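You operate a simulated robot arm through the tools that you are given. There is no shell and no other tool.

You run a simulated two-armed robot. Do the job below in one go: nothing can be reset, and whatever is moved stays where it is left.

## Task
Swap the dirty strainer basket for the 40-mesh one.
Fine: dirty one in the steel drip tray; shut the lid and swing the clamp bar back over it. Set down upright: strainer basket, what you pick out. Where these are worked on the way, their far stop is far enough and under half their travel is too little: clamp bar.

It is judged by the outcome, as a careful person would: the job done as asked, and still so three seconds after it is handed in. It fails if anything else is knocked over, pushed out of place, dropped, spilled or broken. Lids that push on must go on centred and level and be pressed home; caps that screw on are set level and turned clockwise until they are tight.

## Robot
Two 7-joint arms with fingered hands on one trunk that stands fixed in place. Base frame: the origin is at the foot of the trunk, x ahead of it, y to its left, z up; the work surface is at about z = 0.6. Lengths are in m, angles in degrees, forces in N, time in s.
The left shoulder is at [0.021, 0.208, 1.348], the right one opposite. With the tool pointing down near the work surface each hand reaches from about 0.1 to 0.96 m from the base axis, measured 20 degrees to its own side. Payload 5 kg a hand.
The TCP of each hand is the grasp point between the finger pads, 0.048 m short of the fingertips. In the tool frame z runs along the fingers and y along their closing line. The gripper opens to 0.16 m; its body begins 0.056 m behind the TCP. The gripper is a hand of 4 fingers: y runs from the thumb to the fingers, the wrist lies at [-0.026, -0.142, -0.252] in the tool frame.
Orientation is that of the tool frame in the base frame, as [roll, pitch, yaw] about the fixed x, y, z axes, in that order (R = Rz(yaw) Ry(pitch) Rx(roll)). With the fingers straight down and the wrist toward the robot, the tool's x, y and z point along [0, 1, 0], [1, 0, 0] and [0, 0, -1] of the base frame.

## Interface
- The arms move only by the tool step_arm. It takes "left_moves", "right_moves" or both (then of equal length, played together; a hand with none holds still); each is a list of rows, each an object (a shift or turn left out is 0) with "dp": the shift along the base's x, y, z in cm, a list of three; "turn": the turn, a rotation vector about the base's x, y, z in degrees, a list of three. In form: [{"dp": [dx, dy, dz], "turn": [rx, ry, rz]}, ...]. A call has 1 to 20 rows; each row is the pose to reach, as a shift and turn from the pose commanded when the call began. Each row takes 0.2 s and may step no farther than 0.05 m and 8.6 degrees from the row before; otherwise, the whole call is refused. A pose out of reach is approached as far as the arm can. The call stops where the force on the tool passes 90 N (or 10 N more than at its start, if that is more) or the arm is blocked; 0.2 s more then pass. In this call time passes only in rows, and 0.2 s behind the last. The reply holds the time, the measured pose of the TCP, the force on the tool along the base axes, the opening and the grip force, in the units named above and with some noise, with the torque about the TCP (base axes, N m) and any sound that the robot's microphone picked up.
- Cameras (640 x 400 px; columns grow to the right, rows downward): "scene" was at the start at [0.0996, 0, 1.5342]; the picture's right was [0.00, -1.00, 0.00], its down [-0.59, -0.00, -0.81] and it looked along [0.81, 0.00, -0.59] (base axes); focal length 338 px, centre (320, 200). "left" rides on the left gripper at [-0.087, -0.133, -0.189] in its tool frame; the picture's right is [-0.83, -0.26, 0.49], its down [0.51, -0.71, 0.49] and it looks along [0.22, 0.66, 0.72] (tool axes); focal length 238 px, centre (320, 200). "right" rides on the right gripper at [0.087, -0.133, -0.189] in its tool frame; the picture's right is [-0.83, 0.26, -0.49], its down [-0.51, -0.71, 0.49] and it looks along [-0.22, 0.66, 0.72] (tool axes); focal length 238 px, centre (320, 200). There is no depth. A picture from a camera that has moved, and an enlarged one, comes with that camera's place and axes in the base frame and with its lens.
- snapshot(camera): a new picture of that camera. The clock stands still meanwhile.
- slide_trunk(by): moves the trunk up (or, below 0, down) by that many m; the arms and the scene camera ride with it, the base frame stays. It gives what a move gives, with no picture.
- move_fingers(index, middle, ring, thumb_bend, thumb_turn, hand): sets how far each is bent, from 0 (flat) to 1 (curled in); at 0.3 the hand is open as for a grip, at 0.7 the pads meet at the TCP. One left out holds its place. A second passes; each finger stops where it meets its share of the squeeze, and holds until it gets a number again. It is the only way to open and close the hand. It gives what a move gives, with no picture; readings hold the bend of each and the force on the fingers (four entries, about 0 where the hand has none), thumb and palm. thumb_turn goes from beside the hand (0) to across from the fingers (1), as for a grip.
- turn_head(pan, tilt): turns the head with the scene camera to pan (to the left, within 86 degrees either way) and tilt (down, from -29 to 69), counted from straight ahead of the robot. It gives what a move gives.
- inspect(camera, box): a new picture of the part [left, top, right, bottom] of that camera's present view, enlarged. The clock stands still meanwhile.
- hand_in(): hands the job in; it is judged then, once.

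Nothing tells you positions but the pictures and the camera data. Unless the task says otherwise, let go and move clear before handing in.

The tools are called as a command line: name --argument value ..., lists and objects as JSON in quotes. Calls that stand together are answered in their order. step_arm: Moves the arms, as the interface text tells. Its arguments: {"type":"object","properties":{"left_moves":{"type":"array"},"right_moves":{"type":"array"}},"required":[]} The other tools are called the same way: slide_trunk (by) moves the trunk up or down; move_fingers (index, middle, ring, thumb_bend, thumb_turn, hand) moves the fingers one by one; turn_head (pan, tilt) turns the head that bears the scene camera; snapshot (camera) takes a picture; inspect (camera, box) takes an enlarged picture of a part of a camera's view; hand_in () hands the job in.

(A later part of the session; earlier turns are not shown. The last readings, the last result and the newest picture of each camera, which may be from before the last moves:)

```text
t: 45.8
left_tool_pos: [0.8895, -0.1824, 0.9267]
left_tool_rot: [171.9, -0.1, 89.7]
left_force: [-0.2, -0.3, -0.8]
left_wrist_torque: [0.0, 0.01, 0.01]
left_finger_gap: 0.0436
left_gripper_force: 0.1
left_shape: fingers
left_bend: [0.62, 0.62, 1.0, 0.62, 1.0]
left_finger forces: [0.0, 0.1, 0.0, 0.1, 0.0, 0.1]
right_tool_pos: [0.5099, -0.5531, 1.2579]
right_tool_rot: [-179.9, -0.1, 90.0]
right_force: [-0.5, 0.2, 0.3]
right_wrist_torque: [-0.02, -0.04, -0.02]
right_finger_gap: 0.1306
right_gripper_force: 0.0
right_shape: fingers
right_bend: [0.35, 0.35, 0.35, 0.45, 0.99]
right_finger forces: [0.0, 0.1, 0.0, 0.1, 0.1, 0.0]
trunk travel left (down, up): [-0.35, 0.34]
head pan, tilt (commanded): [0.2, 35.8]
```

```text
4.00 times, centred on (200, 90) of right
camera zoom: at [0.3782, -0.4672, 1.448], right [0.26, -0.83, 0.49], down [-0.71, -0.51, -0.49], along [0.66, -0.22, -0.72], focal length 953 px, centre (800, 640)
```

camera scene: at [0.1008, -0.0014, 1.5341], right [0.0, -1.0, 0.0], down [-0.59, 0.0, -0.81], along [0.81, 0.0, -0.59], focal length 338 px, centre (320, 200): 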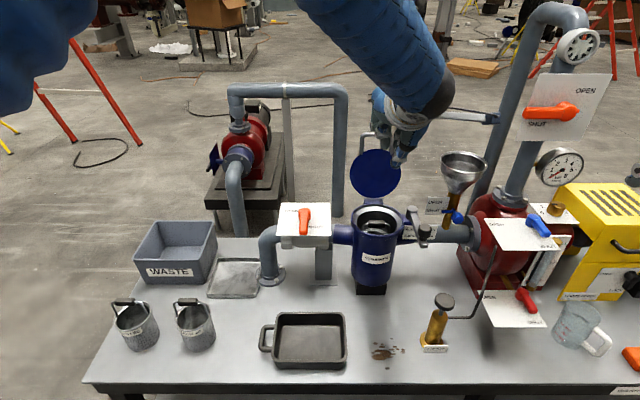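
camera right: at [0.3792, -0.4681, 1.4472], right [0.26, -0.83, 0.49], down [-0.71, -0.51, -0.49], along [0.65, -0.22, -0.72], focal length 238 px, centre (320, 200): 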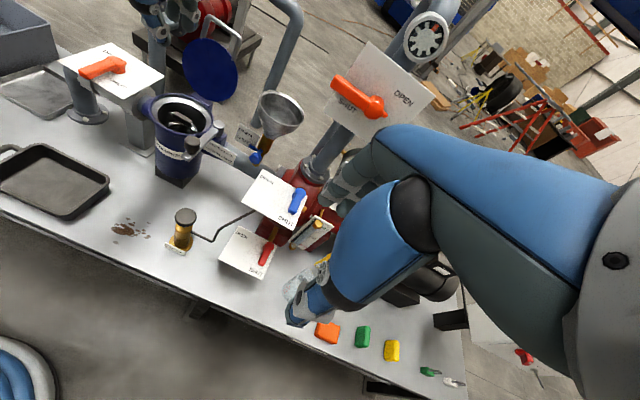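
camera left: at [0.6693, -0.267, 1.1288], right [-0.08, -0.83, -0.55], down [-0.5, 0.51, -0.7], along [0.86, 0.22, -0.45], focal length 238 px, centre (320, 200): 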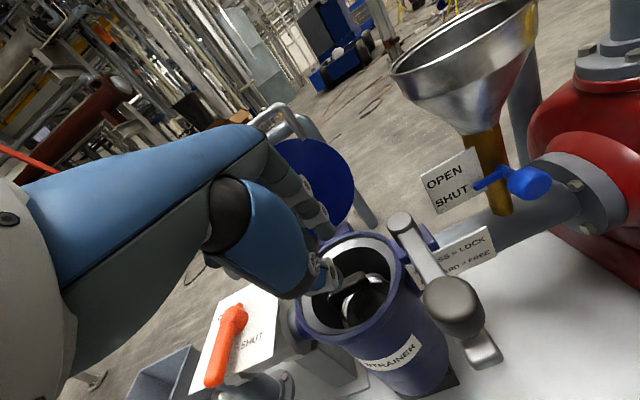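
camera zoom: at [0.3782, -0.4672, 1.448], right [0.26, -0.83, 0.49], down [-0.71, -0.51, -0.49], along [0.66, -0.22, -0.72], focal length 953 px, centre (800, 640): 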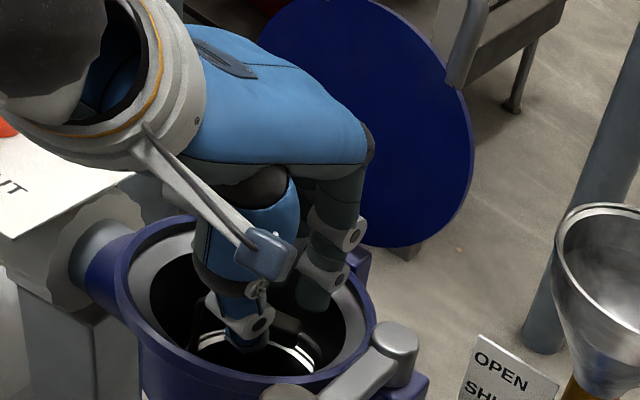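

The index finger has entered the opening cleanly. I continue to grasp depth.

step_arm --left_moves '[{"dp": [0.2, 0, -1.3]}, {"dp": [0.4, 0, -2.6]}]'

inspect --camera "left" --box '[240, 180, 440, 340]'

inspect --camera "right" --box '[140, 40, 260, 140]'

```text
t: 46.4
left_tool_pos: [0.89, -0.1844, 0.899]
left_tool_rot: [172.3, 0.0, 89.6]
left_force: [-23.5, 4.4, 11.8]
left_wrist_torque: [0.28, -0.38, 0.5]
left_finger_gap: 0.0394
left_gripper_force: 14.4
left_shape: fingers
left_bend: [0.64, 0.68, 1.0, 0.62, 1.0]
left_finger forces: [5.1, 23.3, 0.0, 0.0, 0.0, 0.1]
right_tool_pos: [0.509, -0.5523, 1.2586]
right_tool_rot: [-179.9, 0.0, 90.0]
right_force: [1.5, 0.1, -1.5]
right_wrist_torque: [0.04, 0.16, 0.04]
right_finger_gap: 0.1309
right_gripper_force: 0.1
right_shape: fingers
right_bend: [0.35, 0.35, 0.35, 0.45, 0.99]
right_finger forces: [0.0, 0.0, 0.0, 0.0, 0.1, 0.0]
trunk travel left (down, up): [-0.35, 0.34]
head pan, tilt (commanded): [0.2, 35.8]
```

```text
2.50 times, centred on (340, 260) of left
camera zoom: at [0.7339, -0.2714, 1.0682], right [-0.2, -0.83, -0.52], down [-0.63, 0.51, -0.58], along [0.75, 0.21, -0.63], focal length 596 px, centre (270, 50)
```

zoom: 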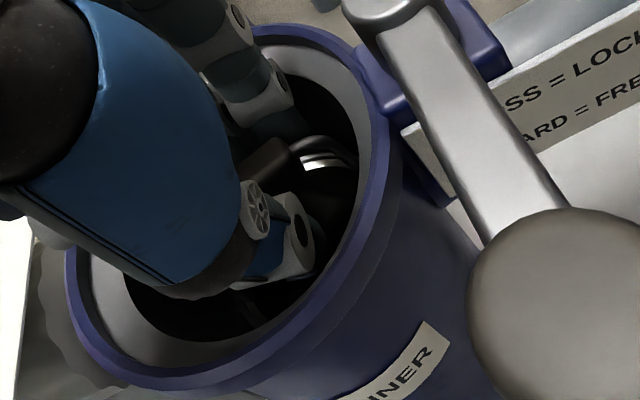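

```text
4.00 times, centred on (200, 90) of right
camera zoom: at [0.377, -0.4671, 1.4478], right [0.26, -0.83, 0.49], down [-0.71, -0.51, -0.49], along [0.66, -0.22, -0.72], focal length 953 px, centre (800, 640)
```

zoom: 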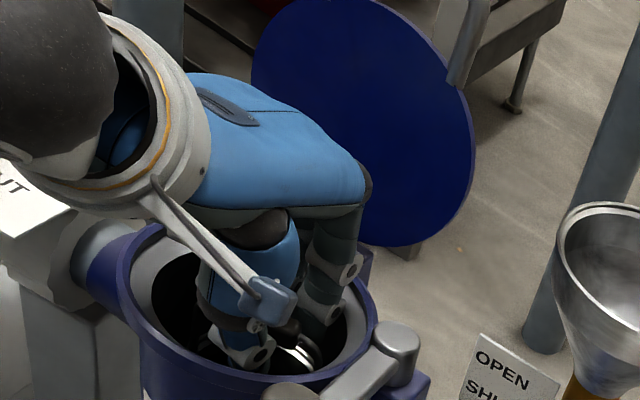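

The pad is now between the fingertips and thumb (fingers rub the ring slightly). I ease back 0.4 cm and close the pinch.

step_arm --left_moves '[{"dp": [-0.4, 0, 0.3]}]'

move_fingers --hand "left" --index 0.72 --middle 0.72 --thumb_bend 0.7

inspect --camera "left" --box '[240, 180, 440, 340]'

inspect --camera "right" --box '[140, 40, 260, 140]'

```text
t: 46.8
left_tool_pos: [0.889, -0.1837, 0.9061]
left_tool_rot: [172.1, 0.0, 89.7]
left_force: [-12.1, 0.6, 5.9]
left_wrist_torque: [0.09, -0.08, 0.22]
left_finger_gap: 0.0425
left_gripper_force: 6.3
left_shape: fingers
left_bend: [0.62, 0.66, 1.0, 0.62, 1.0]
left_finger forces: [1.4, 11.4, 0.0, 0.0, 0.1, 0.0]
right_tool_pos: [0.5096, -0.5537, 1.2604]
right_tool_rot: [-180.0, 0.0, 90.0]
right_force: [-0.2, -0.3, -0.4]
right_wrist_torque: [0.0, 0.0, 0.0]
right_finger_gap: 0.1305
right_gripper_force: 0.0
right_shape: fingers
right_bend: [0.35, 0.35, 0.35, 0.45, 0.99]
right_finger forces: [0.1, 0.0, 0.0, 0.0, 0.0, 0.1]
trunk travel left (down, up): [-0.35, 0.34]
head pan, tilt (commanded): [0.2, 35.8]
```

```text
t: 47.8
left_tool_pos: [0.8892, -0.1838, 0.9068]
left_tool_rot: [171.9, -0.1, 89.5]
left_force: [-0.9, -0.6, 3.6]
left_wrist_torque: [0.06, 0.27, 0.04]
left_finger_gap: 0.0279
left_gripper_force: 14.4
left_shape: fingers
left_bend: [0.71, 0.71, 1.0, 0.66, 1.0]
left_finger forces: [8.4, 5.8, 0.1, 0.0, 14.4, 0.0]
right_tool_pos: [0.5101, -0.554, 1.2584]
right_tool_rot: [-180.0, -0.1, 89.9]
right_force: [-0.2, 0.1, 0.7]
right_wrist_torque: [0.02, 0.0, -0.03]
right_finger_gap: 0.1306
right_gripper_force: 0.0
right_shape: fingers
right_bend: [0.35, 0.35, 0.35, 0.45, 0.99]
right_finger forces: [0.0, 0.0, 0.0, 0.0, 0.0, 0.0]
trunk travel left (down, up): [-0.35, 0.34]
head pan, tilt (commanded): [0.2, 35.8]
```

```text
2.50 times, centred on (340, 260) of left
camera zoom: at [0.733, -0.2704, 1.0741], right [-0.19, -0.83, -0.52], down [-0.63, 0.51, -0.58], along [0.75, 0.22, -0.62], focal length 596 px, centre (270, 50)
```

zoom: 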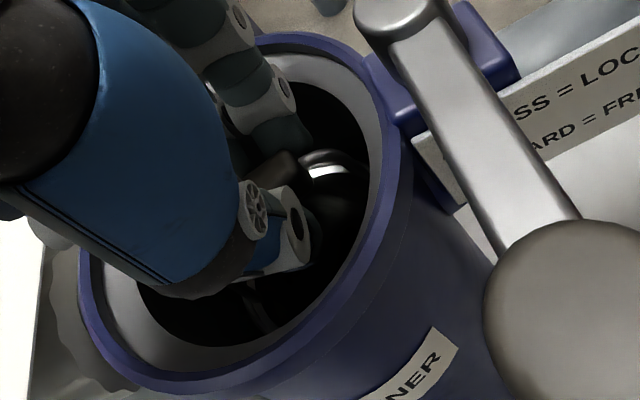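

```text
4.00 times, centred on (200, 90) of right
camera zoom: at [0.3776, -0.4672, 1.4482], right [0.26, -0.83, 0.49], down [-0.71, -0.51, -0.49], along [0.66, -0.22, -0.72], focal length 953 px, centre (800, 640)
```

zoom: 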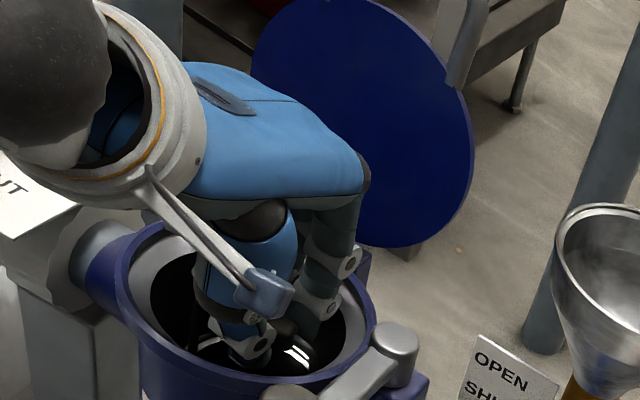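

The pinch has the pad (thumb 14 N vs fingers 14 N). I tighten a bit and lift slowly a few centimetres.

move_fingers --hand "left" --index 0.78 --middle 0.78 --thumb_bend 0.74

step_arm --left_moves '[{"dp": [0, 0, 1.0]}, {"dp": [0, 0, 2.0]}, {"dp": [0, 0, 3.0]}]'

inspect --camera "left" --box '[240, 180, 440, 340]'

inspect --camera "right" --box '[140, 40, 260, 140]'

inspect --camera "scene" --box '[340, 170, 440, 250]'

```text
t: 48.8
left_tool_pos: [0.8891, -0.1837, 0.9057]
left_tool_rot: [172.0, -0.1, 89.7]
left_force: [-0.9, 0.0, 0.2]
left_wrist_torque: [0.05, 0.29, 0.02]
left_finger_gap: 0.0272
left_gripper_force: 23.1
left_shape: fingers
left_bend: [0.71, 0.72, 1.0, 0.66, 1.0]
left_finger forces: [11.7, 11.1, 0.1, 0.0, 23.7, 0.1]
right_tool_pos: [0.5101, -0.5533, 1.2589]
right_tool_rot: [-179.9, 0.0, 90.0]
right_force: [0.5, 0.3, -0.7]
right_wrist_torque: [0.04, 0.0, 0.02]
right_finger_gap: 0.1309
right_gripper_force: 0.0
right_shape: fingers
right_bend: [0.35, 0.35, 0.35, 0.45, 0.99]
right_finger forces: [0.0, 0.0, 0.1, 0.1, 0.1, 0.1]
trunk travel left (down, up): [-0.35, 0.34]
head pan, tilt (commanded): [0.2, 35.8]
```

```text
t: 49.6
left_tool_pos: [0.8909, -0.1825, 0.9357]
left_tool_rot: [172.0, -0.1, 89.8]
left_force: [-1.1, -0.6, -2.4]
left_wrist_torque: [-0.02, 0.04, 0.0]
left_finger_gap: 0.0267
left_gripper_force: 21.8
left_shape: fingers
left_bend: [0.71, 0.72, 1.0, 0.66, 1.0]
left_finger forces: [11.3, 10.2, 0.1, 0.0, 22.3, 0.0]
right_tool_pos: [0.5098, -0.5522, 1.2589]
right_tool_rot: [180.0, 0.0, 90.0]
right_force: [-0.7, -1.2, 0.0]
right_wrist_torque: [0.0, -0.03, -0.03]
right_finger_gap: 0.1306
right_gripper_force: 0.1
right_shape: fingers
right_bend: [0.35, 0.35, 0.35, 0.45, 0.99]
right_finger forces: [0.0, 0.1, 0.0, 0.0, 0.1, 0.1]
trunk travel left (down, up): [-0.35, 0.34]
head pan, tilt (commanded): [0.2, 35.8]
```

```text
2.50 times, centred on (340, 260) of left
camera zoom: at [0.7339, -0.2702, 1.1039], right [-0.19, -0.83, -0.52], down [-0.63, 0.51, -0.58], along [0.75, 0.22, -0.62], focal length 596 px, centre (270, 50)
```

zoom: 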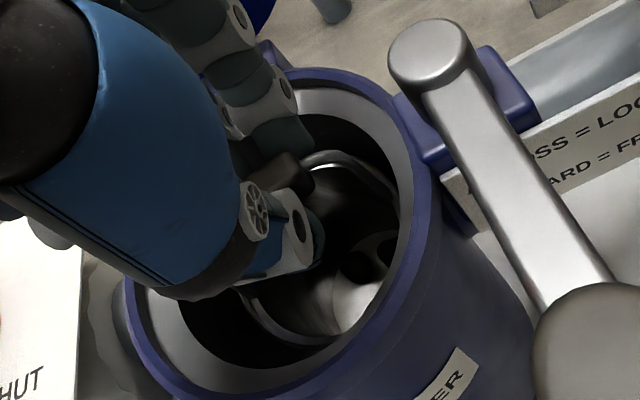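

```text
4.00 times, centred on (200, 90) of right
camera zoom: at [0.3778, -0.4672, 1.4482], right [0.26, -0.83, 0.49], down [-0.71, -0.51, -0.49], along [0.66, -0.22, -0.72], focal length 953 px, centre (800, 640)
```

zoom: 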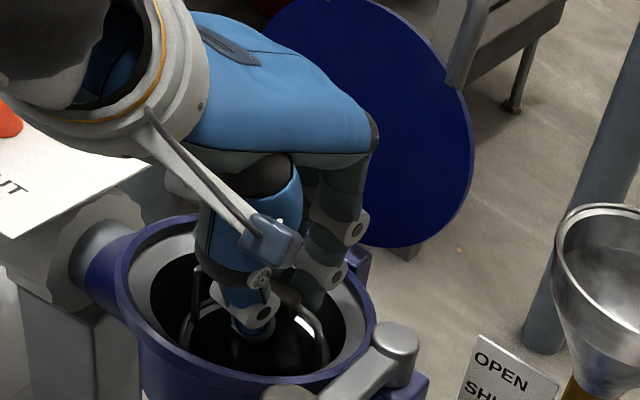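

```text
5.00 times, centred on (390, 210) of scene
camera zoom: at [0.0996, -0.0003, 1.5343], right [0.0, -1.0, 0.0], down [-0.58, 0.0, -0.81], along [0.81, 0.0, -0.58], focal length 1690 px, centre (-30, 150)
```

zoom: 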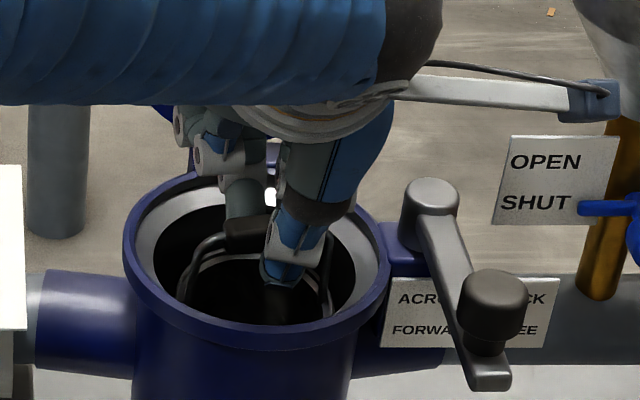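

The basket is rising freely inside the strainer. I keep lifting straight up.

step_arm --left_moves '[{"dp": [0, 0.2, 2.0]}, {"dp": [0, 0.4, 4.0]}, {"dp": [0, 0.4, 6.0]}, {"dp": [0, 0.4, 8.0]}]'

inspect --camera "scene" --box '[330, 130, 450, 250]'

inspect --camera "right" --box '[120, 0, 280, 140]'

```text
t: 50.6
left_tool_pos: [0.8894, -0.1803, 1.0149]
left_tool_rot: [172.0, -0.1, 89.8]
left_force: [-1.1, 0.2, -3.1]
left_wrist_torque: [-0.04, -0.04, 0.02]
left_finger_gap: 0.0271
left_gripper_force: 22.2
left_shape: fingers
left_bend: [0.71, 0.72, 1.0, 0.66, 1.0]
left_finger forces: [11.4, 10.1, 0.1, 0.0, 22.1, 0.1]
right_tool_pos: [0.5103, -0.5527, 1.2606]
right_tool_rot: [-180.0, 0.0, 90.0]
right_force: [-1.2, -0.6, 1.1]
right_wrist_torque: [0.0, -0.05, -0.02]
right_finger_gap: 0.1306
right_gripper_force: 0.1
right_shape: fingers
right_bend: [0.35, 0.35, 0.35, 0.45, 0.99]
right_finger forces: [0.1, 0.0, 0.1, 0.1, 0.0, 0.0]
trunk travel left (down, up): [-0.35, 0.34]
head pan, tilt (commanded): [0.2, 35.8]
```

```text
3.33 times, centred on (390, 190) of scene
camera zoom: at [0.0991, -0.0003, 1.5343], right [0.0, -1.0, 0.0], down [-0.58, 0.0, -0.81], along [0.81, 0.0, -0.58], focal length 1127 px, centre (87, 233)
```

zoom: 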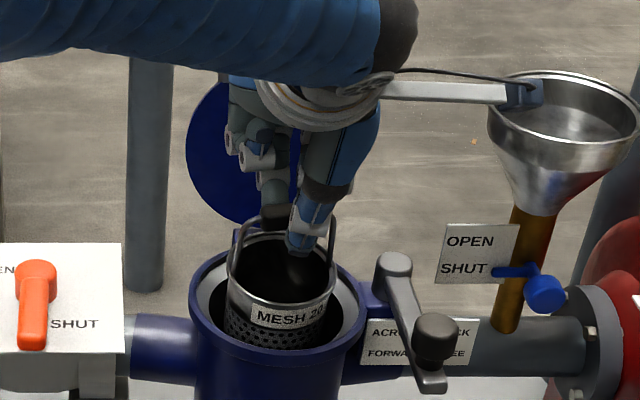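

```text
2.86 times, centred on (200, 70) of right
camera zoom: at [0.3773, -0.4672, 1.4483], right [0.26, -0.83, 0.49], down [-0.71, -0.51, -0.49], along [0.66, -0.22, -0.72], focal length 681 px, centre (663, 571)
```

zoom: 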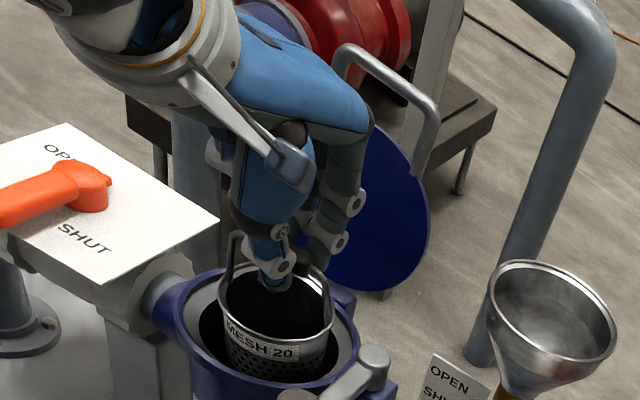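

It is the MESH 20 basket, hanging level. I lift it clear to ~1.2 m height.

step_arm --left_moves '[{"dp": [0, 0, 2.5]}, {"dp": [0, 0, 5.0]}, {"dp": [0, 0, 7.5]}, {"dp": [0, 0, 10.0]}, {"dp": [0, 0, 12.5]}, {"dp": [0, 0, 15.0]}, {"dp": [0, 0, 17.0]}, {"dp": [0, 0, 18.5]}]'

snapshot --camera "scene"

inspect --camera "right" --box '[100, 0, 300, 160]'

```text
t: 52.4
left_tool_pos: [0.89, -0.1798, 1.2014]
left_tool_rot: [171.9, 0.0, 89.7]
left_force: [0.4, -0.5, -2.5]
left_wrist_torque: [-0.01, 0.02, -0.02]
left_finger_gap: 0.0267
left_gripper_force: 22.4
left_shape: fingers
left_bend: [0.71, 0.72, 1.0, 0.66, 1.0]
left_finger forces: [11.5, 10.1, 0.1, 0.1, 21.9, 0.1]
right_tool_pos: [0.5102, -0.5535, 1.2585]
right_tool_rot: [179.9, 0.0, 89.9]
right_force: [-0.1, 0.5, -0.7]
right_wrist_torque: [-0.02, -0.01, -0.02]
right_finger_gap: 0.1306
right_gripper_force: 0.1
right_shape: fingers
right_bend: [0.35, 0.35, 0.35, 0.45, 0.99]
right_finger forces: [0.0, 0.1, 0.0, 0.0, 0.0, 0.0]
trunk travel left (down, up): [-0.35, 0.34]
head pan, tilt (commanded): [0.2, 35.8]
```

```text
taken
camera scene: at [0.0994, -0.0003, 1.5342], right [0.0, -1.0, 0.0], down [-0.58, 0.0, -0.81], along [0.81, 0.0, -0.58], focal length 338 px, centre (320, 200)
```

scene: 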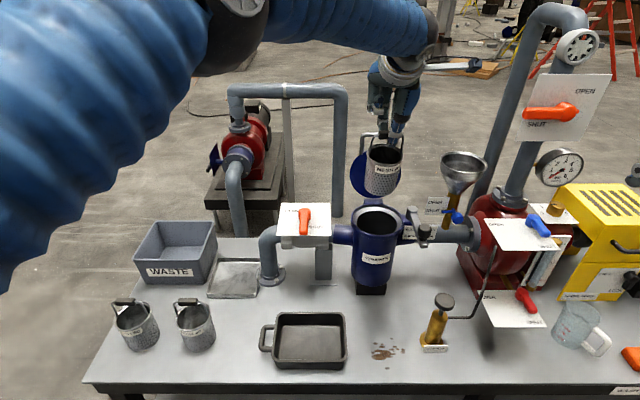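

```text
2.50 times, centred on (200, 80) of right
camera zoom: at [0.3776, -0.4672, 1.4482], right [0.26, -0.83, 0.49], down [-0.71, -0.51, -0.49], along [0.66, -0.22, -0.72], focal length 596 px, centre (620, 500)
```

zoom: 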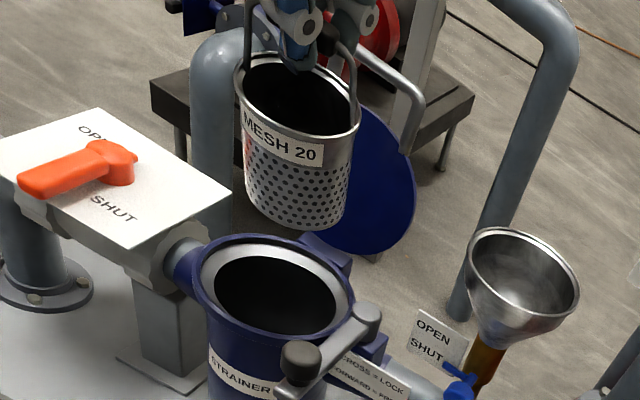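

The dirty basket is clear of the strainer. I carry it left over the valve to above the steel drip tray.

step_arm --left_moves '[{"dp": [0, 3, 0]}, {"dp": [0, 6.5, 0]}, {"dp": [0.2, 10.5, 0]}, {"dp": [0.4, 14.5, 0]}, {"dp": [0.6, 18.5, 0]}, {"dp": [0.8, 22.5, 0]}, {"dp": [1.0, 26.5, 0]}, {"dp": [1.3, 30.5, 0]}, {"dp": [1.6, 34.5, 0]}, {"dp": [1.9, 38.5, 0]}, {"dp": [2.1, 42.5, 0]}, {"dp": [2.2, 45.5, 0]}, {"dp": [2.2, 47.5, 0]}]'

snapshot --camera "scene"

snapshot --camera "left"

```text
t: 55.2
left_tool_pos: [0.9121, 0.2954, 1.2002]
left_tool_rot: [172.0, 0.0, 89.6]
left_force: [0.2, -1.1, -1.8]
left_wrist_torque: [-0.04, 0.0, 0.01]
left_finger_gap: 0.0267
left_gripper_force: 21.8
left_shape: fingers
left_bend: [0.71, 0.72, 1.0, 0.66, 1.0]
left_finger forces: [11.5, 10.1, 0.1, 0.1, 22.0, 0.0]
right_tool_pos: [0.511, -0.5527, 1.2591]
right_tool_rot: [180.0, 0.0, 90.0]
right_force: [0.2, 0.2, 0.9]
right_wrist_torque: [-0.04, -0.04, -0.04]
right_finger_gap: 0.1308
right_gripper_force: 0.1
right_shape: fingers
right_bend: [0.35, 0.35, 0.35, 0.45, 0.99]
right_finger forces: [0.0, 0.0, 0.1, 0.0, 0.0, 0.0]
trunk travel left (down, up): [-0.35, 0.34]
head pan, tilt (commanded): [0.2, 35.8]
```

```text
taken
camera scene: at [0.0998, 0.0008, 1.5342], right [0.0, -1.0, 0.0], down [-0.59, 0.0, -0.81], along [0.81, 0.0, -0.59], focal length 338 px, centre (320, 200)
```

scene: 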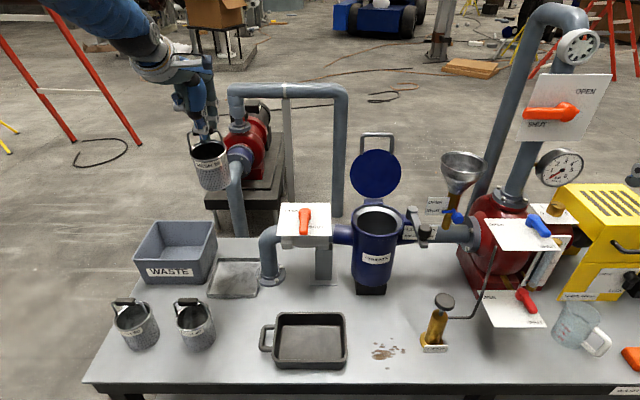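

```text
taken
camera left: at [0.7558, 0.2101, 1.3686], right [-0.19, -0.83, -0.52], down [-0.63, 0.51, -0.58], along [0.75, 0.21, -0.62], focal length 238 px, centre (320, 200)
```

left: 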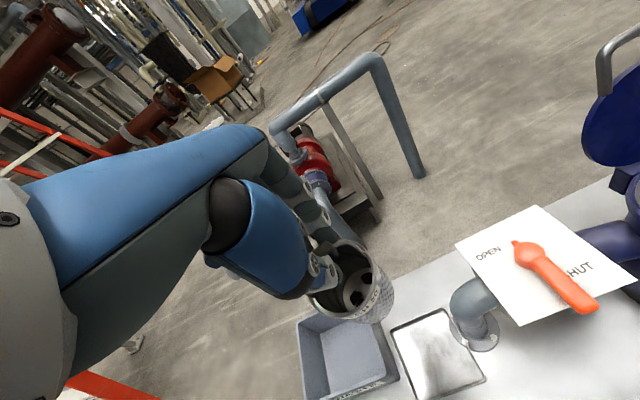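

The basket hangs above the back of the bench. I zoom in to fix the tray's exact position and edges.

inspect --camera "left" --box '[300, 220, 520, 400]'

inspect --camera "scene" --box '[130, 100, 300, 320]'

inspect --camera "scene" --box '[190, 240, 290, 310]'

```text
2.22 times, centred on (410, 310) of left
camera zoom: at [0.7558, 0.2101, 1.3686], right [-0.19, -0.83, -0.52], down [-0.63, 0.51, -0.58], along [0.75, 0.21, -0.62], focal length 530 px, centre (120, -44)
```

zoom: 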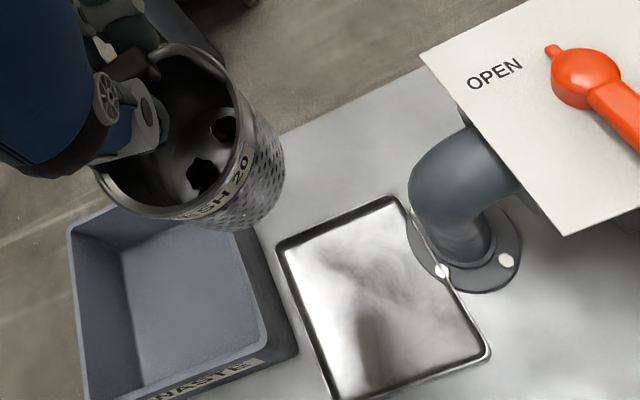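

```text
1.82 times, centred on (215, 210) of scene
camera zoom: at [0.0998, 0.0008, 1.5342], right [0.0, -1.0, 0.0], down [-0.59, 0.0, -0.81], along [0.81, 0.0, -0.59], focal length 615 px, centre (511, 182)
```

zoom: 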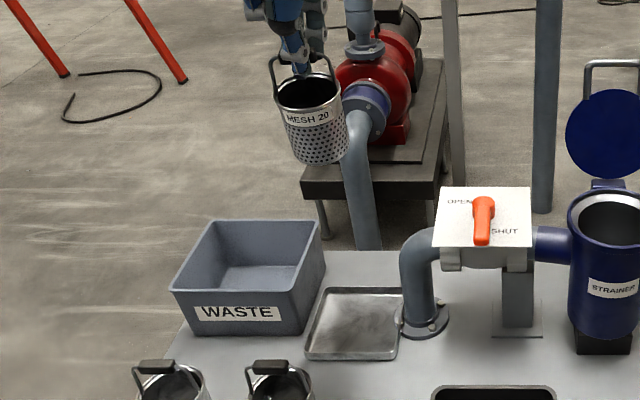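

```text
5.71 times, centred on (240, 275) of scene
camera zoom: at [0.0998, 0.0008, 1.5342], right [0.0, -1.0, 0.0], down [-0.59, 0.0, -0.81], along [0.81, 0.0, -0.59], focal length 1932 px, centre (777, -229)
```

zoom: 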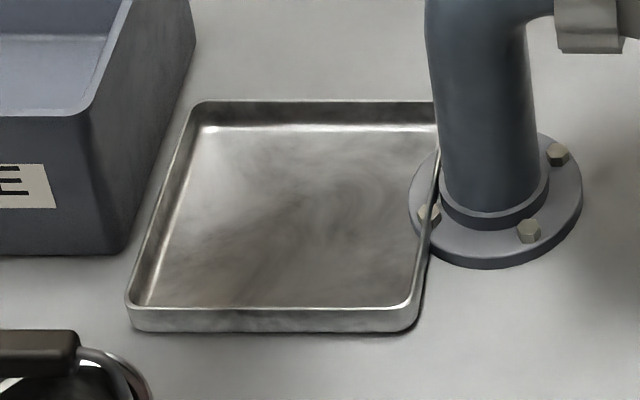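

The tray spans x 0.83–0.996, y 0.212–0.378 (centre ≈ (0.913, 0.295)), and the basket hangs right over its centre. I lower most of the way.

step_arm --left_moves '[{"dp": [0, 0, -3]}, {"dp": [0, 0, -7]}, {"dp": [0, 0, -11]}, {"dp": [0, 0, -15]}, {"dp": [0, 0, -19]}, {"dp": [0, -0.1, -23]}, {"dp": [0, -0.2, -27]}, {"dp": [0, -0.3, -31]}, {"dp": [0, -0.3, -34]}, {"dp": [0, -0.3, -36]}]'

inspect --camera "scene" --box '[160, 190, 320, 310]'

snapshot --camera "left"

```text
t: 57.4
left_tool_pos: [0.9123, 0.2947, 0.8401]
left_tool_rot: [172.0, -0.1, 89.7]
left_force: [1.9, 0.4, -1.8]
left_wrist_torque: [-0.01, 0.07, -0.02]
left_finger_gap: 0.0266
left_gripper_force: 21.2
left_shape: fingers
left_bend: [0.71, 0.72, 1.0, 0.66, 1.0]
left_finger forces: [11.3, 10.1, 0.1, 0.0, 21.5, 0.0]
right_tool_pos: [0.5111, -0.552, 1.2588]
right_tool_rot: [180.0, 0.0, 90.0]
right_force: [-0.1, 0.0, -0.9]
right_wrist_torque: [-0.02, 0.04, 0.03]
right_finger_gap: 0.1308
right_gripper_force: 0.0
right_shape: fingers
right_bend: [0.35, 0.35, 0.35, 0.45, 0.99]
right_finger forces: [0.0, 0.1, 0.0, 0.1, 0.1, 0.0]
trunk travel left (down, up): [-0.35, 0.34]
head pan, tilt (commanded): [0.2, 35.8]
```

```text
3.33 times, centred on (240, 250) of scene
camera zoom: at [0.1004, 0.0002, 1.5342], right [0.0, -1.0, 0.0], down [-0.59, 0.0, -0.81], along [0.81, 0.0, -0.59], focal length 1127 px, centre (587, 33)
```

zoom: 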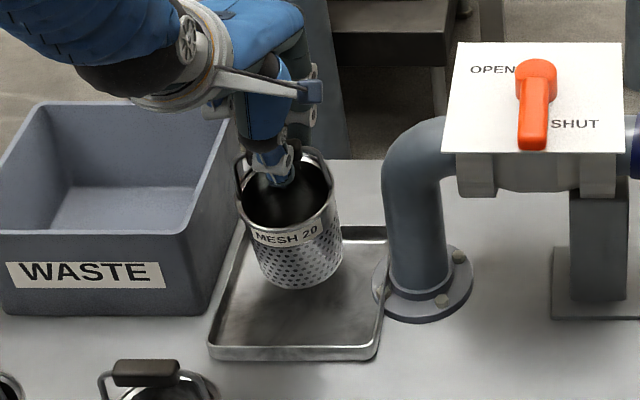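

```text
taken
camera left: at [0.7556, 0.2076, 1.0075], right [-0.19, -0.83, -0.52], down [-0.63, 0.51, -0.58], along [0.75, 0.22, -0.62], focal length 238 px, centre (320, 200)
```

left: 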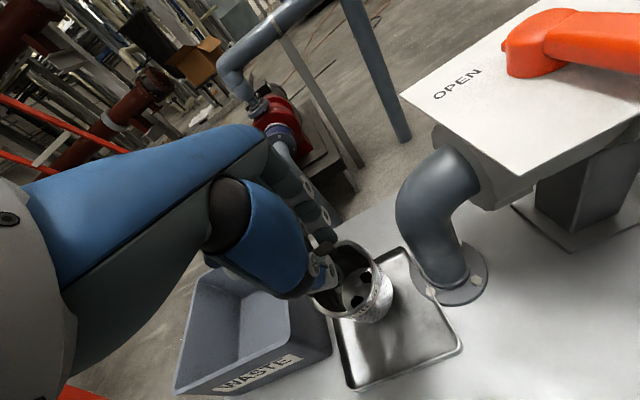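

The basket hangs upright over the tray middle. I lower a bit more and look at the gap.

step_arm --left_moves '[{"dp": [-0.3, 0, -1.2]}, {"dp": [-0.3, 0, -2.4]}]'

inspect --camera "scene" --box '[190, 220, 290, 300]'

inspect --camera "left" --box '[300, 220, 480, 400]'

```text
t: 58.0
left_tool_pos: [0.9097, 0.2939, 0.8145]
left_tool_rot: [172.0, -0.1, 89.7]
left_force: [-0.3, 0.6, -1.5]
left_wrist_torque: [-0.04, 0.08, 0.02]
left_finger_gap: 0.0265
left_gripper_force: 21.7
left_shape: fingers
left_bend: [0.71, 0.72, 1.0, 0.66, 1.0]
left_finger forces: [11.3, 10.1, 0.0, 0.0, 21.6, 0.0]
right_tool_pos: [0.5096, -0.5525, 1.2588]
right_tool_rot: [180.0, 0.0, 90.0]
right_force: [0.2, 0.1, -0.4]
right_wrist_torque: [-0.01, 0.03, -0.01]
right_finger_gap: 0.1307
right_gripper_force: 0.1
right_shape: fingers
right_bend: [0.35, 0.35, 0.35, 0.45, 0.99]
right_finger forces: [0.0, 0.0, 0.0, 0.0, 0.0, 0.1]
trunk travel left (down, up): [-0.35, 0.34]
head pan, tilt (commanded): [0.2, 35.8]
```

```text
5.00 times, centred on (240, 260) of scene
camera zoom: at [0.1002, 0.0001, 1.5342], right [0.0, -1.0, 0.0], down [-0.59, 0.0, -0.81], along [0.81, 0.0, -0.59], focal length 1690 px, centre (720, -100)
```

zoom: 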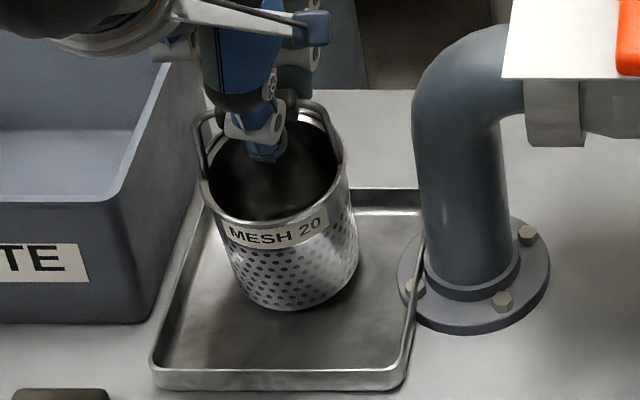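

```text
2.22 times, centred on (390, 310) of left
camera zoom: at [0.7531, 0.2072, 0.9837], right [-0.19, -0.83, -0.52], down [-0.63, 0.51, -0.58], along [0.75, 0.22, -0.62], focal length 530 px, centre (164, -44)
```

zoom: 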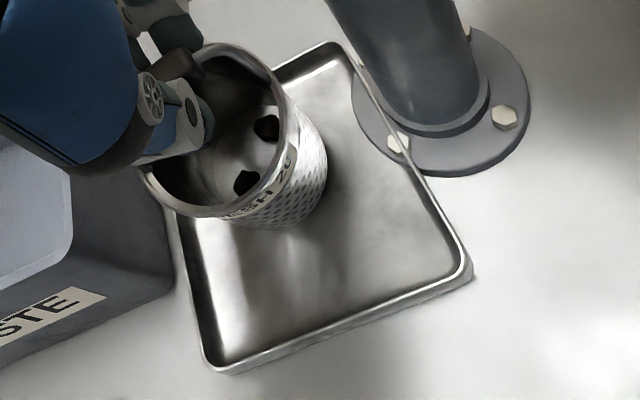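

Close to the tray floor now; I lower in small steps until the weight comes off.

step_arm --left_moves '[{"dp": [0, 0, -0.5]}, {"dp": [0, 0, -1.0]}]'

step_arm --left_moves '[{"dp": [0, 0, -0.3]}, {"dp": [0, 0, -0.6]}]'

inspect --camera "scene" --box '[190, 220, 290, 300]'

```text
t: 58.6
left_tool_pos: [0.9106, 0.2935, 0.8112]
left_tool_rot: [171.6, -0.1, 89.7]
left_force: [1.2, 0.5, 16.3]
left_wrist_torque: [0.02, 0.12, -0.02]
left_finger_gap: 0.0269
left_gripper_force: 25.2
left_shape: fingers
left_bend: [0.71, 0.72, 1.0, 0.66, 1.0]
left_finger forces: [13.6, 13.3, 0.0, 0.0, 23.6, 0.1]
right_tool_pos: [0.509, -0.5542, 1.2597]
right_tool_rot: [179.9, 0.0, 90.0]
right_force: [-0.1, -0.3, -0.8]
right_wrist_torque: [0.04, 0.01, -0.01]
right_finger_gap: 0.1307
right_gripper_force: 0.1
right_shape: fingers
right_bend: [0.35, 0.35, 0.35, 0.45, 0.99]
right_finger forces: [0.0, 0.0, 0.0, 0.0, 0.1, 0.0]
trunk travel left (down, up): [-0.35, 0.34]
head pan, tilt (commanded): [0.2, 35.8]
```

```text
t: 59.2
left_tool_pos: [0.9121, 0.2922, 0.8091]
left_tool_rot: [171.3, -0.1, 89.7]
left_force: [4.5, -0.9, 43.0]
left_wrist_torque: [0.0, -0.05, -0.01]
left_finger_gap: 0.0262
left_gripper_force: 31.5
left_shape: fingers
left_bend: [0.72, 0.73, 1.0, 0.67, 1.0]
left_finger forces: [18.0, 18.1, 0.1, 0.1, 26.6, 0.0]
right_tool_pos: [0.5078, -0.5554, 1.2607]
right_tool_rot: [180.0, -0.1, 90.0]
right_force: [0.4, 1.3, 0.1]
right_wrist_torque: [0.01, 0.0, -0.03]
right_finger_gap: 0.1306
right_gripper_force: 0.1
right_shape: fingers
right_bend: [0.35, 0.35, 0.35, 0.45, 0.99]
right_finger forces: [0.0, 0.0, 0.1, 0.0, 0.0, 0.0]
trunk travel left (down, up): [-0.35, 0.34]
head pan, tilt (commanded): [0.2, 35.8]
```

```text
5.00 times, centred on (240, 260) of scene
camera zoom: at [0.096, -0.0016, 1.5348], right [0.0, -1.0, 0.0], down [-0.58, 0.0, -0.81], along [0.81, 0.0, -0.58], focal length 1690 px, centre (720, -100)
```

zoom: 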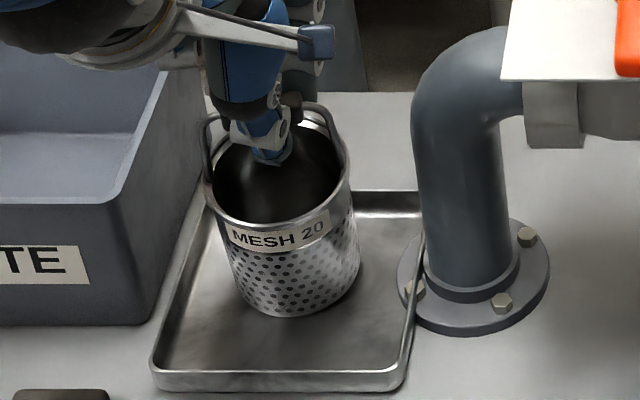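

The basket is standing on the tray. I relieve the pressing force and then release.

step_arm --left_moves '[{"dp": [0, 0, 0.6]}, {"dp": [0, 0, 1.2]}]'

move_fingers --hand "left" --index 0.66 --middle 0.66 --thumb_bend 0.62

inspect --camera "scene" --box '[190, 220, 290, 300]'

inspect --camera "left" --box '[280, 200, 480, 400]'

```text
t: 59.8
left_tool_pos: [0.9064, 0.2926, 0.812]
left_tool_rot: [172.3, -0.1, 89.6]
left_force: [1.3, -0.5, 14.6]
left_wrist_torque: [-0.05, -0.08, -0.01]
left_finger_gap: 0.0263
left_gripper_force: 25.1
left_shape: fingers
left_bend: [0.72, 0.72, 1.0, 0.66, 1.0]
left_finger forces: [14.4, 12.7, 0.1, 0.0, 23.3, 0.0]
right_tool_pos: [0.5093, -0.554, 1.2586]
right_tool_rot: [-180.0, 0.0, 89.9]
right_force: [0.0, 0.5, -0.9]
right_wrist_torque: [-0.01, -0.05, -0.02]
right_finger_gap: 0.1307
right_gripper_force: 0.1
right_shape: fingers
right_bend: [0.35, 0.35, 0.35, 0.45, 0.99]
right_finger forces: [0.0, 0.1, 0.0, 0.0, 0.0, 0.1]
trunk travel left (down, up): [-0.35, 0.34]
head pan, tilt (commanded): [0.2, 35.8]
```

```text
t: 60.8
left_tool_pos: [0.908, 0.2928, 0.8116]
left_tool_rot: [171.9, -0.1, 89.7]
left_force: [-0.4, 0.5, -0.1]
left_wrist_torque: [0.03, -0.03, 0.03]
left_finger_gap: 0.0354
left_gripper_force: 0.1
left_shape: fingers
left_bend: [0.66, 0.66, 1.0, 0.62, 1.0]
left_finger forces: [0.2, 0.1, 0.0, 0.1, 0.0, 0.0]
right_tool_pos: [0.5102, -0.5541, 1.2584]
right_tool_rot: [180.0, 0.0, 90.0]
right_force: [-0.3, 0.0, -0.5]
right_wrist_torque: [-0.04, 0.03, -0.04]
right_finger_gap: 0.1308
right_gripper_force: 0.1
right_shape: fingers
right_bend: [0.35, 0.35, 0.35, 0.45, 0.99]
right_finger forces: [0.0, 0.0, 0.1, 0.0, 0.0, 0.0]
trunk travel left (down, up): [-0.35, 0.34]
head pan, tilt (commanded): [0.2, 35.8]
```

```text
5.00 times, centred on (240, 260) of scene
camera zoom: at [0.0995, -0.0002, 1.5342], right [0.0, -1.0, 0.0], down [-0.58, 0.0, -0.81], along [0.81, 0.0, -0.58], focal length 1690 px, centre (720, -100)
```

zoom: 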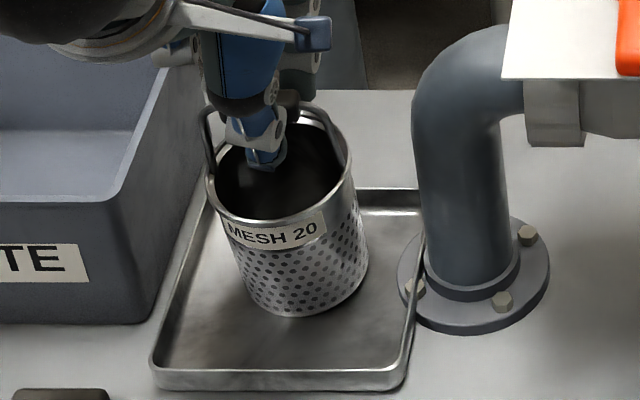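

```text
2.00 times, centred on (380, 300) of left
camera zoom: at [0.7528, 0.2065, 0.9805], right [-0.19, -0.83, -0.52], down [-0.63, 0.51, -0.58], along [0.75, 0.22, -0.62], focal length 477 px, centre (200, 0)
```

zoom: 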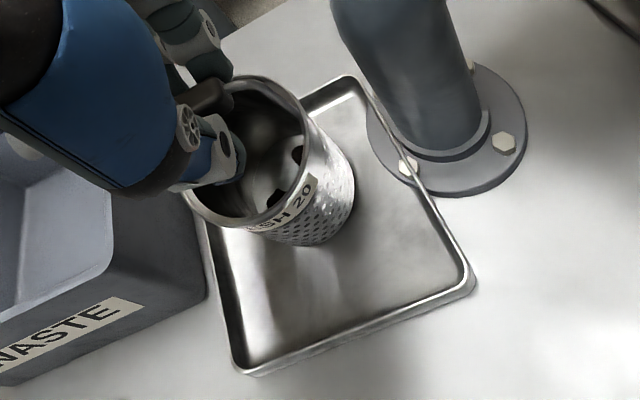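

The basket stands on its own in the tray. I open wider and rise straight up.

move_fingers --hand "left" --index 0.55 --middle 0.55 --thumb_bend 0.55

step_arm --left_moves '[{"dp": [0, 0, 2]}, {"dp": [0, 0, 5]}, {"dp": [0, 0, 9]}, {"dp": [0, 0, 13]}, {"dp": [0, 0, 17]}, {"dp": [0, 0, 20]}]'

snapshot --camera "scene"

inspect --camera "scene" --box '[100, 230, 300, 360]'

snapshot --camera "left"

```text
t: 61.8
left_tool_pos: [0.9094, 0.294, 0.8122]
left_tool_rot: [172.0, -0.1, 89.8]
left_force: [0.5, 0.3, -0.2]
left_wrist_torque: [-0.02, -0.03, -0.02]
left_finger_gap: 0.0704
left_gripper_force: 0.1
left_shape: fingers
left_bend: [0.55, 0.55, 1.0, 0.55, 1.0]
left_finger forces: [0.0, 0.1, 0.0, 0.0, 0.0, 0.0]
right_tool_pos: [0.5097, -0.5536, 1.2599]
right_tool_rot: [180.0, 0.0, 90.1]
right_force: [-0.4, 0.0, 0.1]
right_wrist_torque: [-0.01, -0.01, 0.01]
right_finger_gap: 0.1305
right_gripper_force: 0.2
right_shape: fingers
right_bend: [0.35, 0.35, 0.35, 0.45, 0.99]
right_finger forces: [0.0, 0.0, 0.0, 0.0, 0.1, 0.0]
trunk travel left (down, up): [-0.35, 0.34]
head pan, tilt (commanded): [0.2, 35.8]
```

```text
t: 63.2
left_tool_pos: [0.9076, 0.2941, 1.0141]
left_tool_rot: [172.1, -0.1, 89.7]
left_force: [-1.4, -0.3, -0.5]
left_wrist_torque: [-0.03, -0.15, 0.01]
left_finger_gap: 0.0704
left_gripper_force: 0.0
left_shape: fingers
left_bend: [0.55, 0.55, 1.0, 0.55, 1.0]
left_finger forces: [0.0, 0.0, 0.0, 0.0, 0.0, 0.0]
right_tool_pos: [0.5101, -0.5533, 1.26]
right_tool_rot: [179.9, 0.0, 90.0]
right_force: [-0.8, 0.4, 0.0]
right_wrist_torque: [0.01, -0.05, -0.03]
right_finger_gap: 0.1309
right_gripper_force: 0.0
right_shape: fingers
right_bend: [0.35, 0.35, 0.35, 0.45, 0.99]
right_finger forces: [0.0, 0.0, 0.0, 0.1, 0.0, 0.1]
trunk travel left (down, up): [-0.35, 0.34]
head pan, tilt (commanded): [0.2, 35.8]
```

```text
taken
camera scene: at [0.0989, -0.0002, 1.5343], right [0.0, -1.0, 0.0], down [-0.58, 0.0, -0.81], along [0.81, 0.0, -0.58], focal length 338 px, centre (320, 200)
```

scene: 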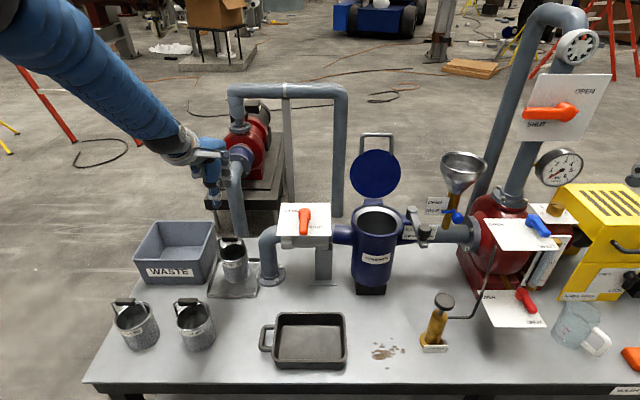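

```text
3.08 times, centred on (200, 295) of scene
camera zoom: at [0.0989, -0.0002, 1.5343], right [0.0, -1.0, 0.0], down [-0.58, 0.0, -0.81], along [0.81, 0.0, -0.58], focal length 1040 px, centre (689, -92)
```

zoom: 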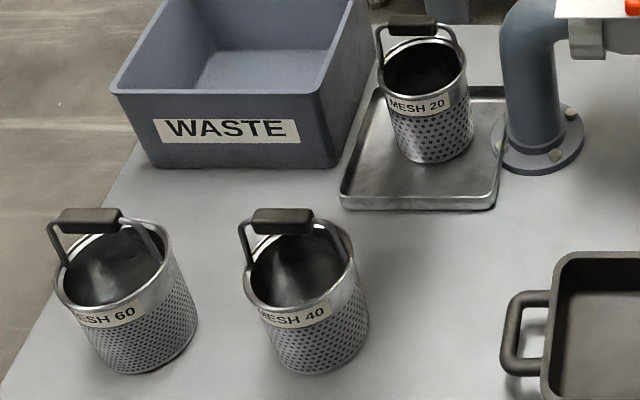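

```text
taken
camera left: at [0.751, 0.2067, 1.1812], right [-0.19, -0.83, -0.52], down [-0.63, 0.51, -0.58], along [0.75, 0.22, -0.62], focal length 238 px, centre (320, 200)
```

left: 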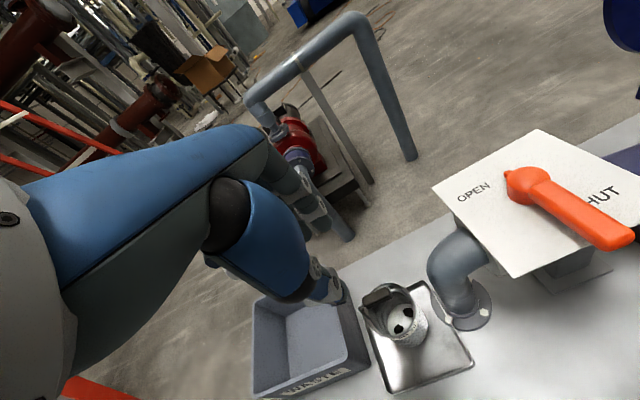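

MESH 20 stands upright in the steel tray. Next the MESH 40 basket: its pad is near (0.68, 0.358, 0.777), yawed about 10°. I move the left hand above it.

step_arm --left_moves '[{"dp": [-4, 1, 0], "turn": [0, 0, 2]}, {"dp": [-8, 2, 0], "turn": [0, 0, 4]}, {"dp": [-12, 3, 0], "turn": [0, 0, 6]}, {"dp": [-16, 4, 0], "turn": [0, 0, 8]}, {"dp": [-20, 5, 0], "turn": [0, 0, 9]}, {"dp": [-23.1, 5.8, -1], "turn": [0, 0, 9]}]'

snapshot --camera "left"

snapshot --camera "scene"

inspect --camera "scene" --box '[100, 210, 260, 370]'

```text
t: 64.6
left_tool_pos: [0.6768, 0.3534, 1.002]
left_tool_rot: [171.8, 0.0, 98.7]
left_force: [0.1, 0.1, -0.2]
left_wrist_torque: [-0.04, 0.05, 0.0]
left_finger_gap: 0.071
left_gripper_force: 0.1
left_shape: fingers
left_bend: [0.55, 0.55, 1.0, 0.55, 1.0]
left_finger forces: [0.0, 0.0, 0.1, 0.0, 0.0, 0.0]
right_tool_pos: [0.5089, -0.5516, 1.2596]
right_tool_rot: [180.0, 0.0, 90.1]
right_force: [0.2, 0.7, 0.6]
right_wrist_torque: [-0.02, -0.05, -0.01]
right_finger_gap: 0.1307
right_gripper_force: 0.0
right_shape: fingers
right_bend: [0.35, 0.35, 0.35, 0.45, 0.99]
right_finger forces: [0.1, 0.1, 0.1, 0.0, 0.1, 0.0]
trunk travel left (down, up): [-0.35, 0.34]
head pan, tilt (commanded): [0.2, 35.8]
```

```text
taken
camera left: at [0.5353, 0.2418, 1.1697], right [-0.06, -0.85, -0.52], down [-0.7, 0.4, -0.59], along [0.71, 0.33, -0.62], focal length 238 px, centre (320, 200)
```

left: 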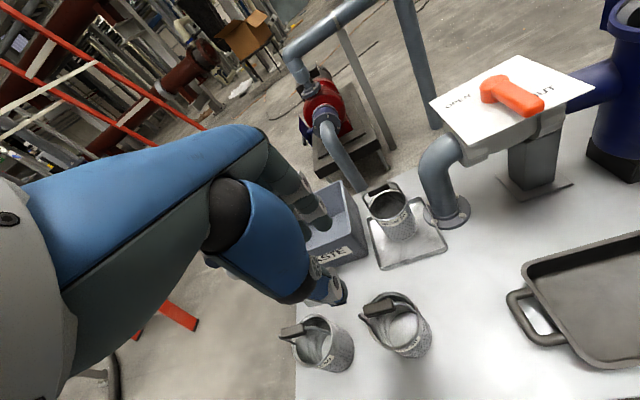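

```text
taken
camera scene: at [0.0991, 0.0007, 1.5343], right [0.0, -1.0, 0.0], down [-0.58, 0.0, -0.81], along [0.81, 0.0, -0.58], focal length 338 px, centre (320, 200)
```

scene: 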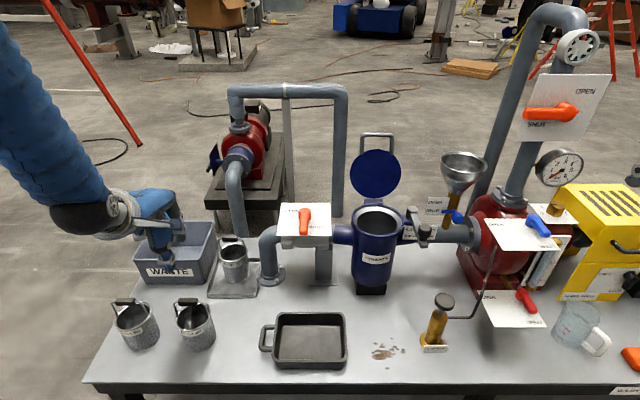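

```text
2.50 times, centred on (180, 290) of scene
camera zoom: at [0.0991, 0.0007, 1.5343], right [0.0, -1.0, 0.0], down [-0.58, 0.0, -0.81], along [0.81, 0.0, -0.58], focal length 845 px, centre (670, -25)
```

zoom: 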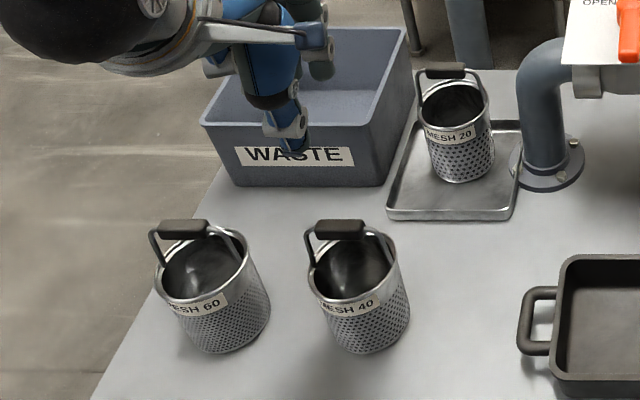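

Both views agree: the MESH 40 pad is at about (0.678, 0.359, 0.776). I zoom in once more to check its direction before descending.

inspect --camera "left" --box '[290, 240, 450, 380]'

inspect --camera "scene" --box '[160, 280, 240, 350]'

```text
2.86 times, centred on (370, 310) of left
camera zoom: at [0.5353, 0.2418, 1.1697], right [-0.06, -0.85, -0.52], down [-0.7, 0.4, -0.59], along [0.71, 0.33, -0.62], focal length 681 px, centre (177, -114)
```

zoom: 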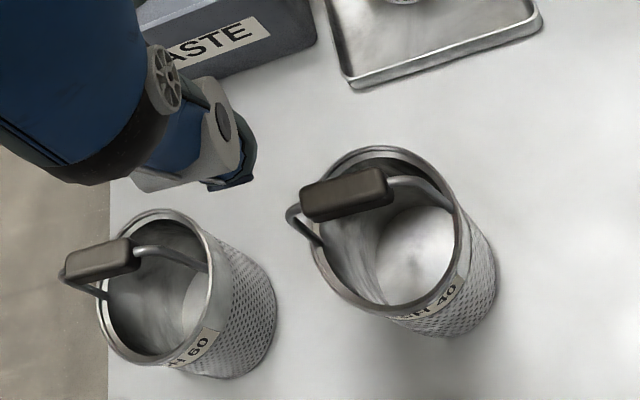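

```text
5.71 times, centred on (200, 315) of scene
camera zoom: at [0.0991, 0.0007, 1.5343], right [0.0, -1.0, 0.0], down [-0.58, 0.0, -0.81], along [0.81, 0.0, -0.58], focal length 1932 px, centre (1006, -457)
```

zoom: 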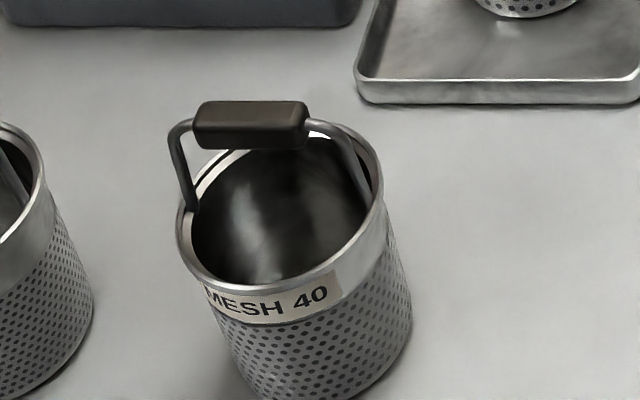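

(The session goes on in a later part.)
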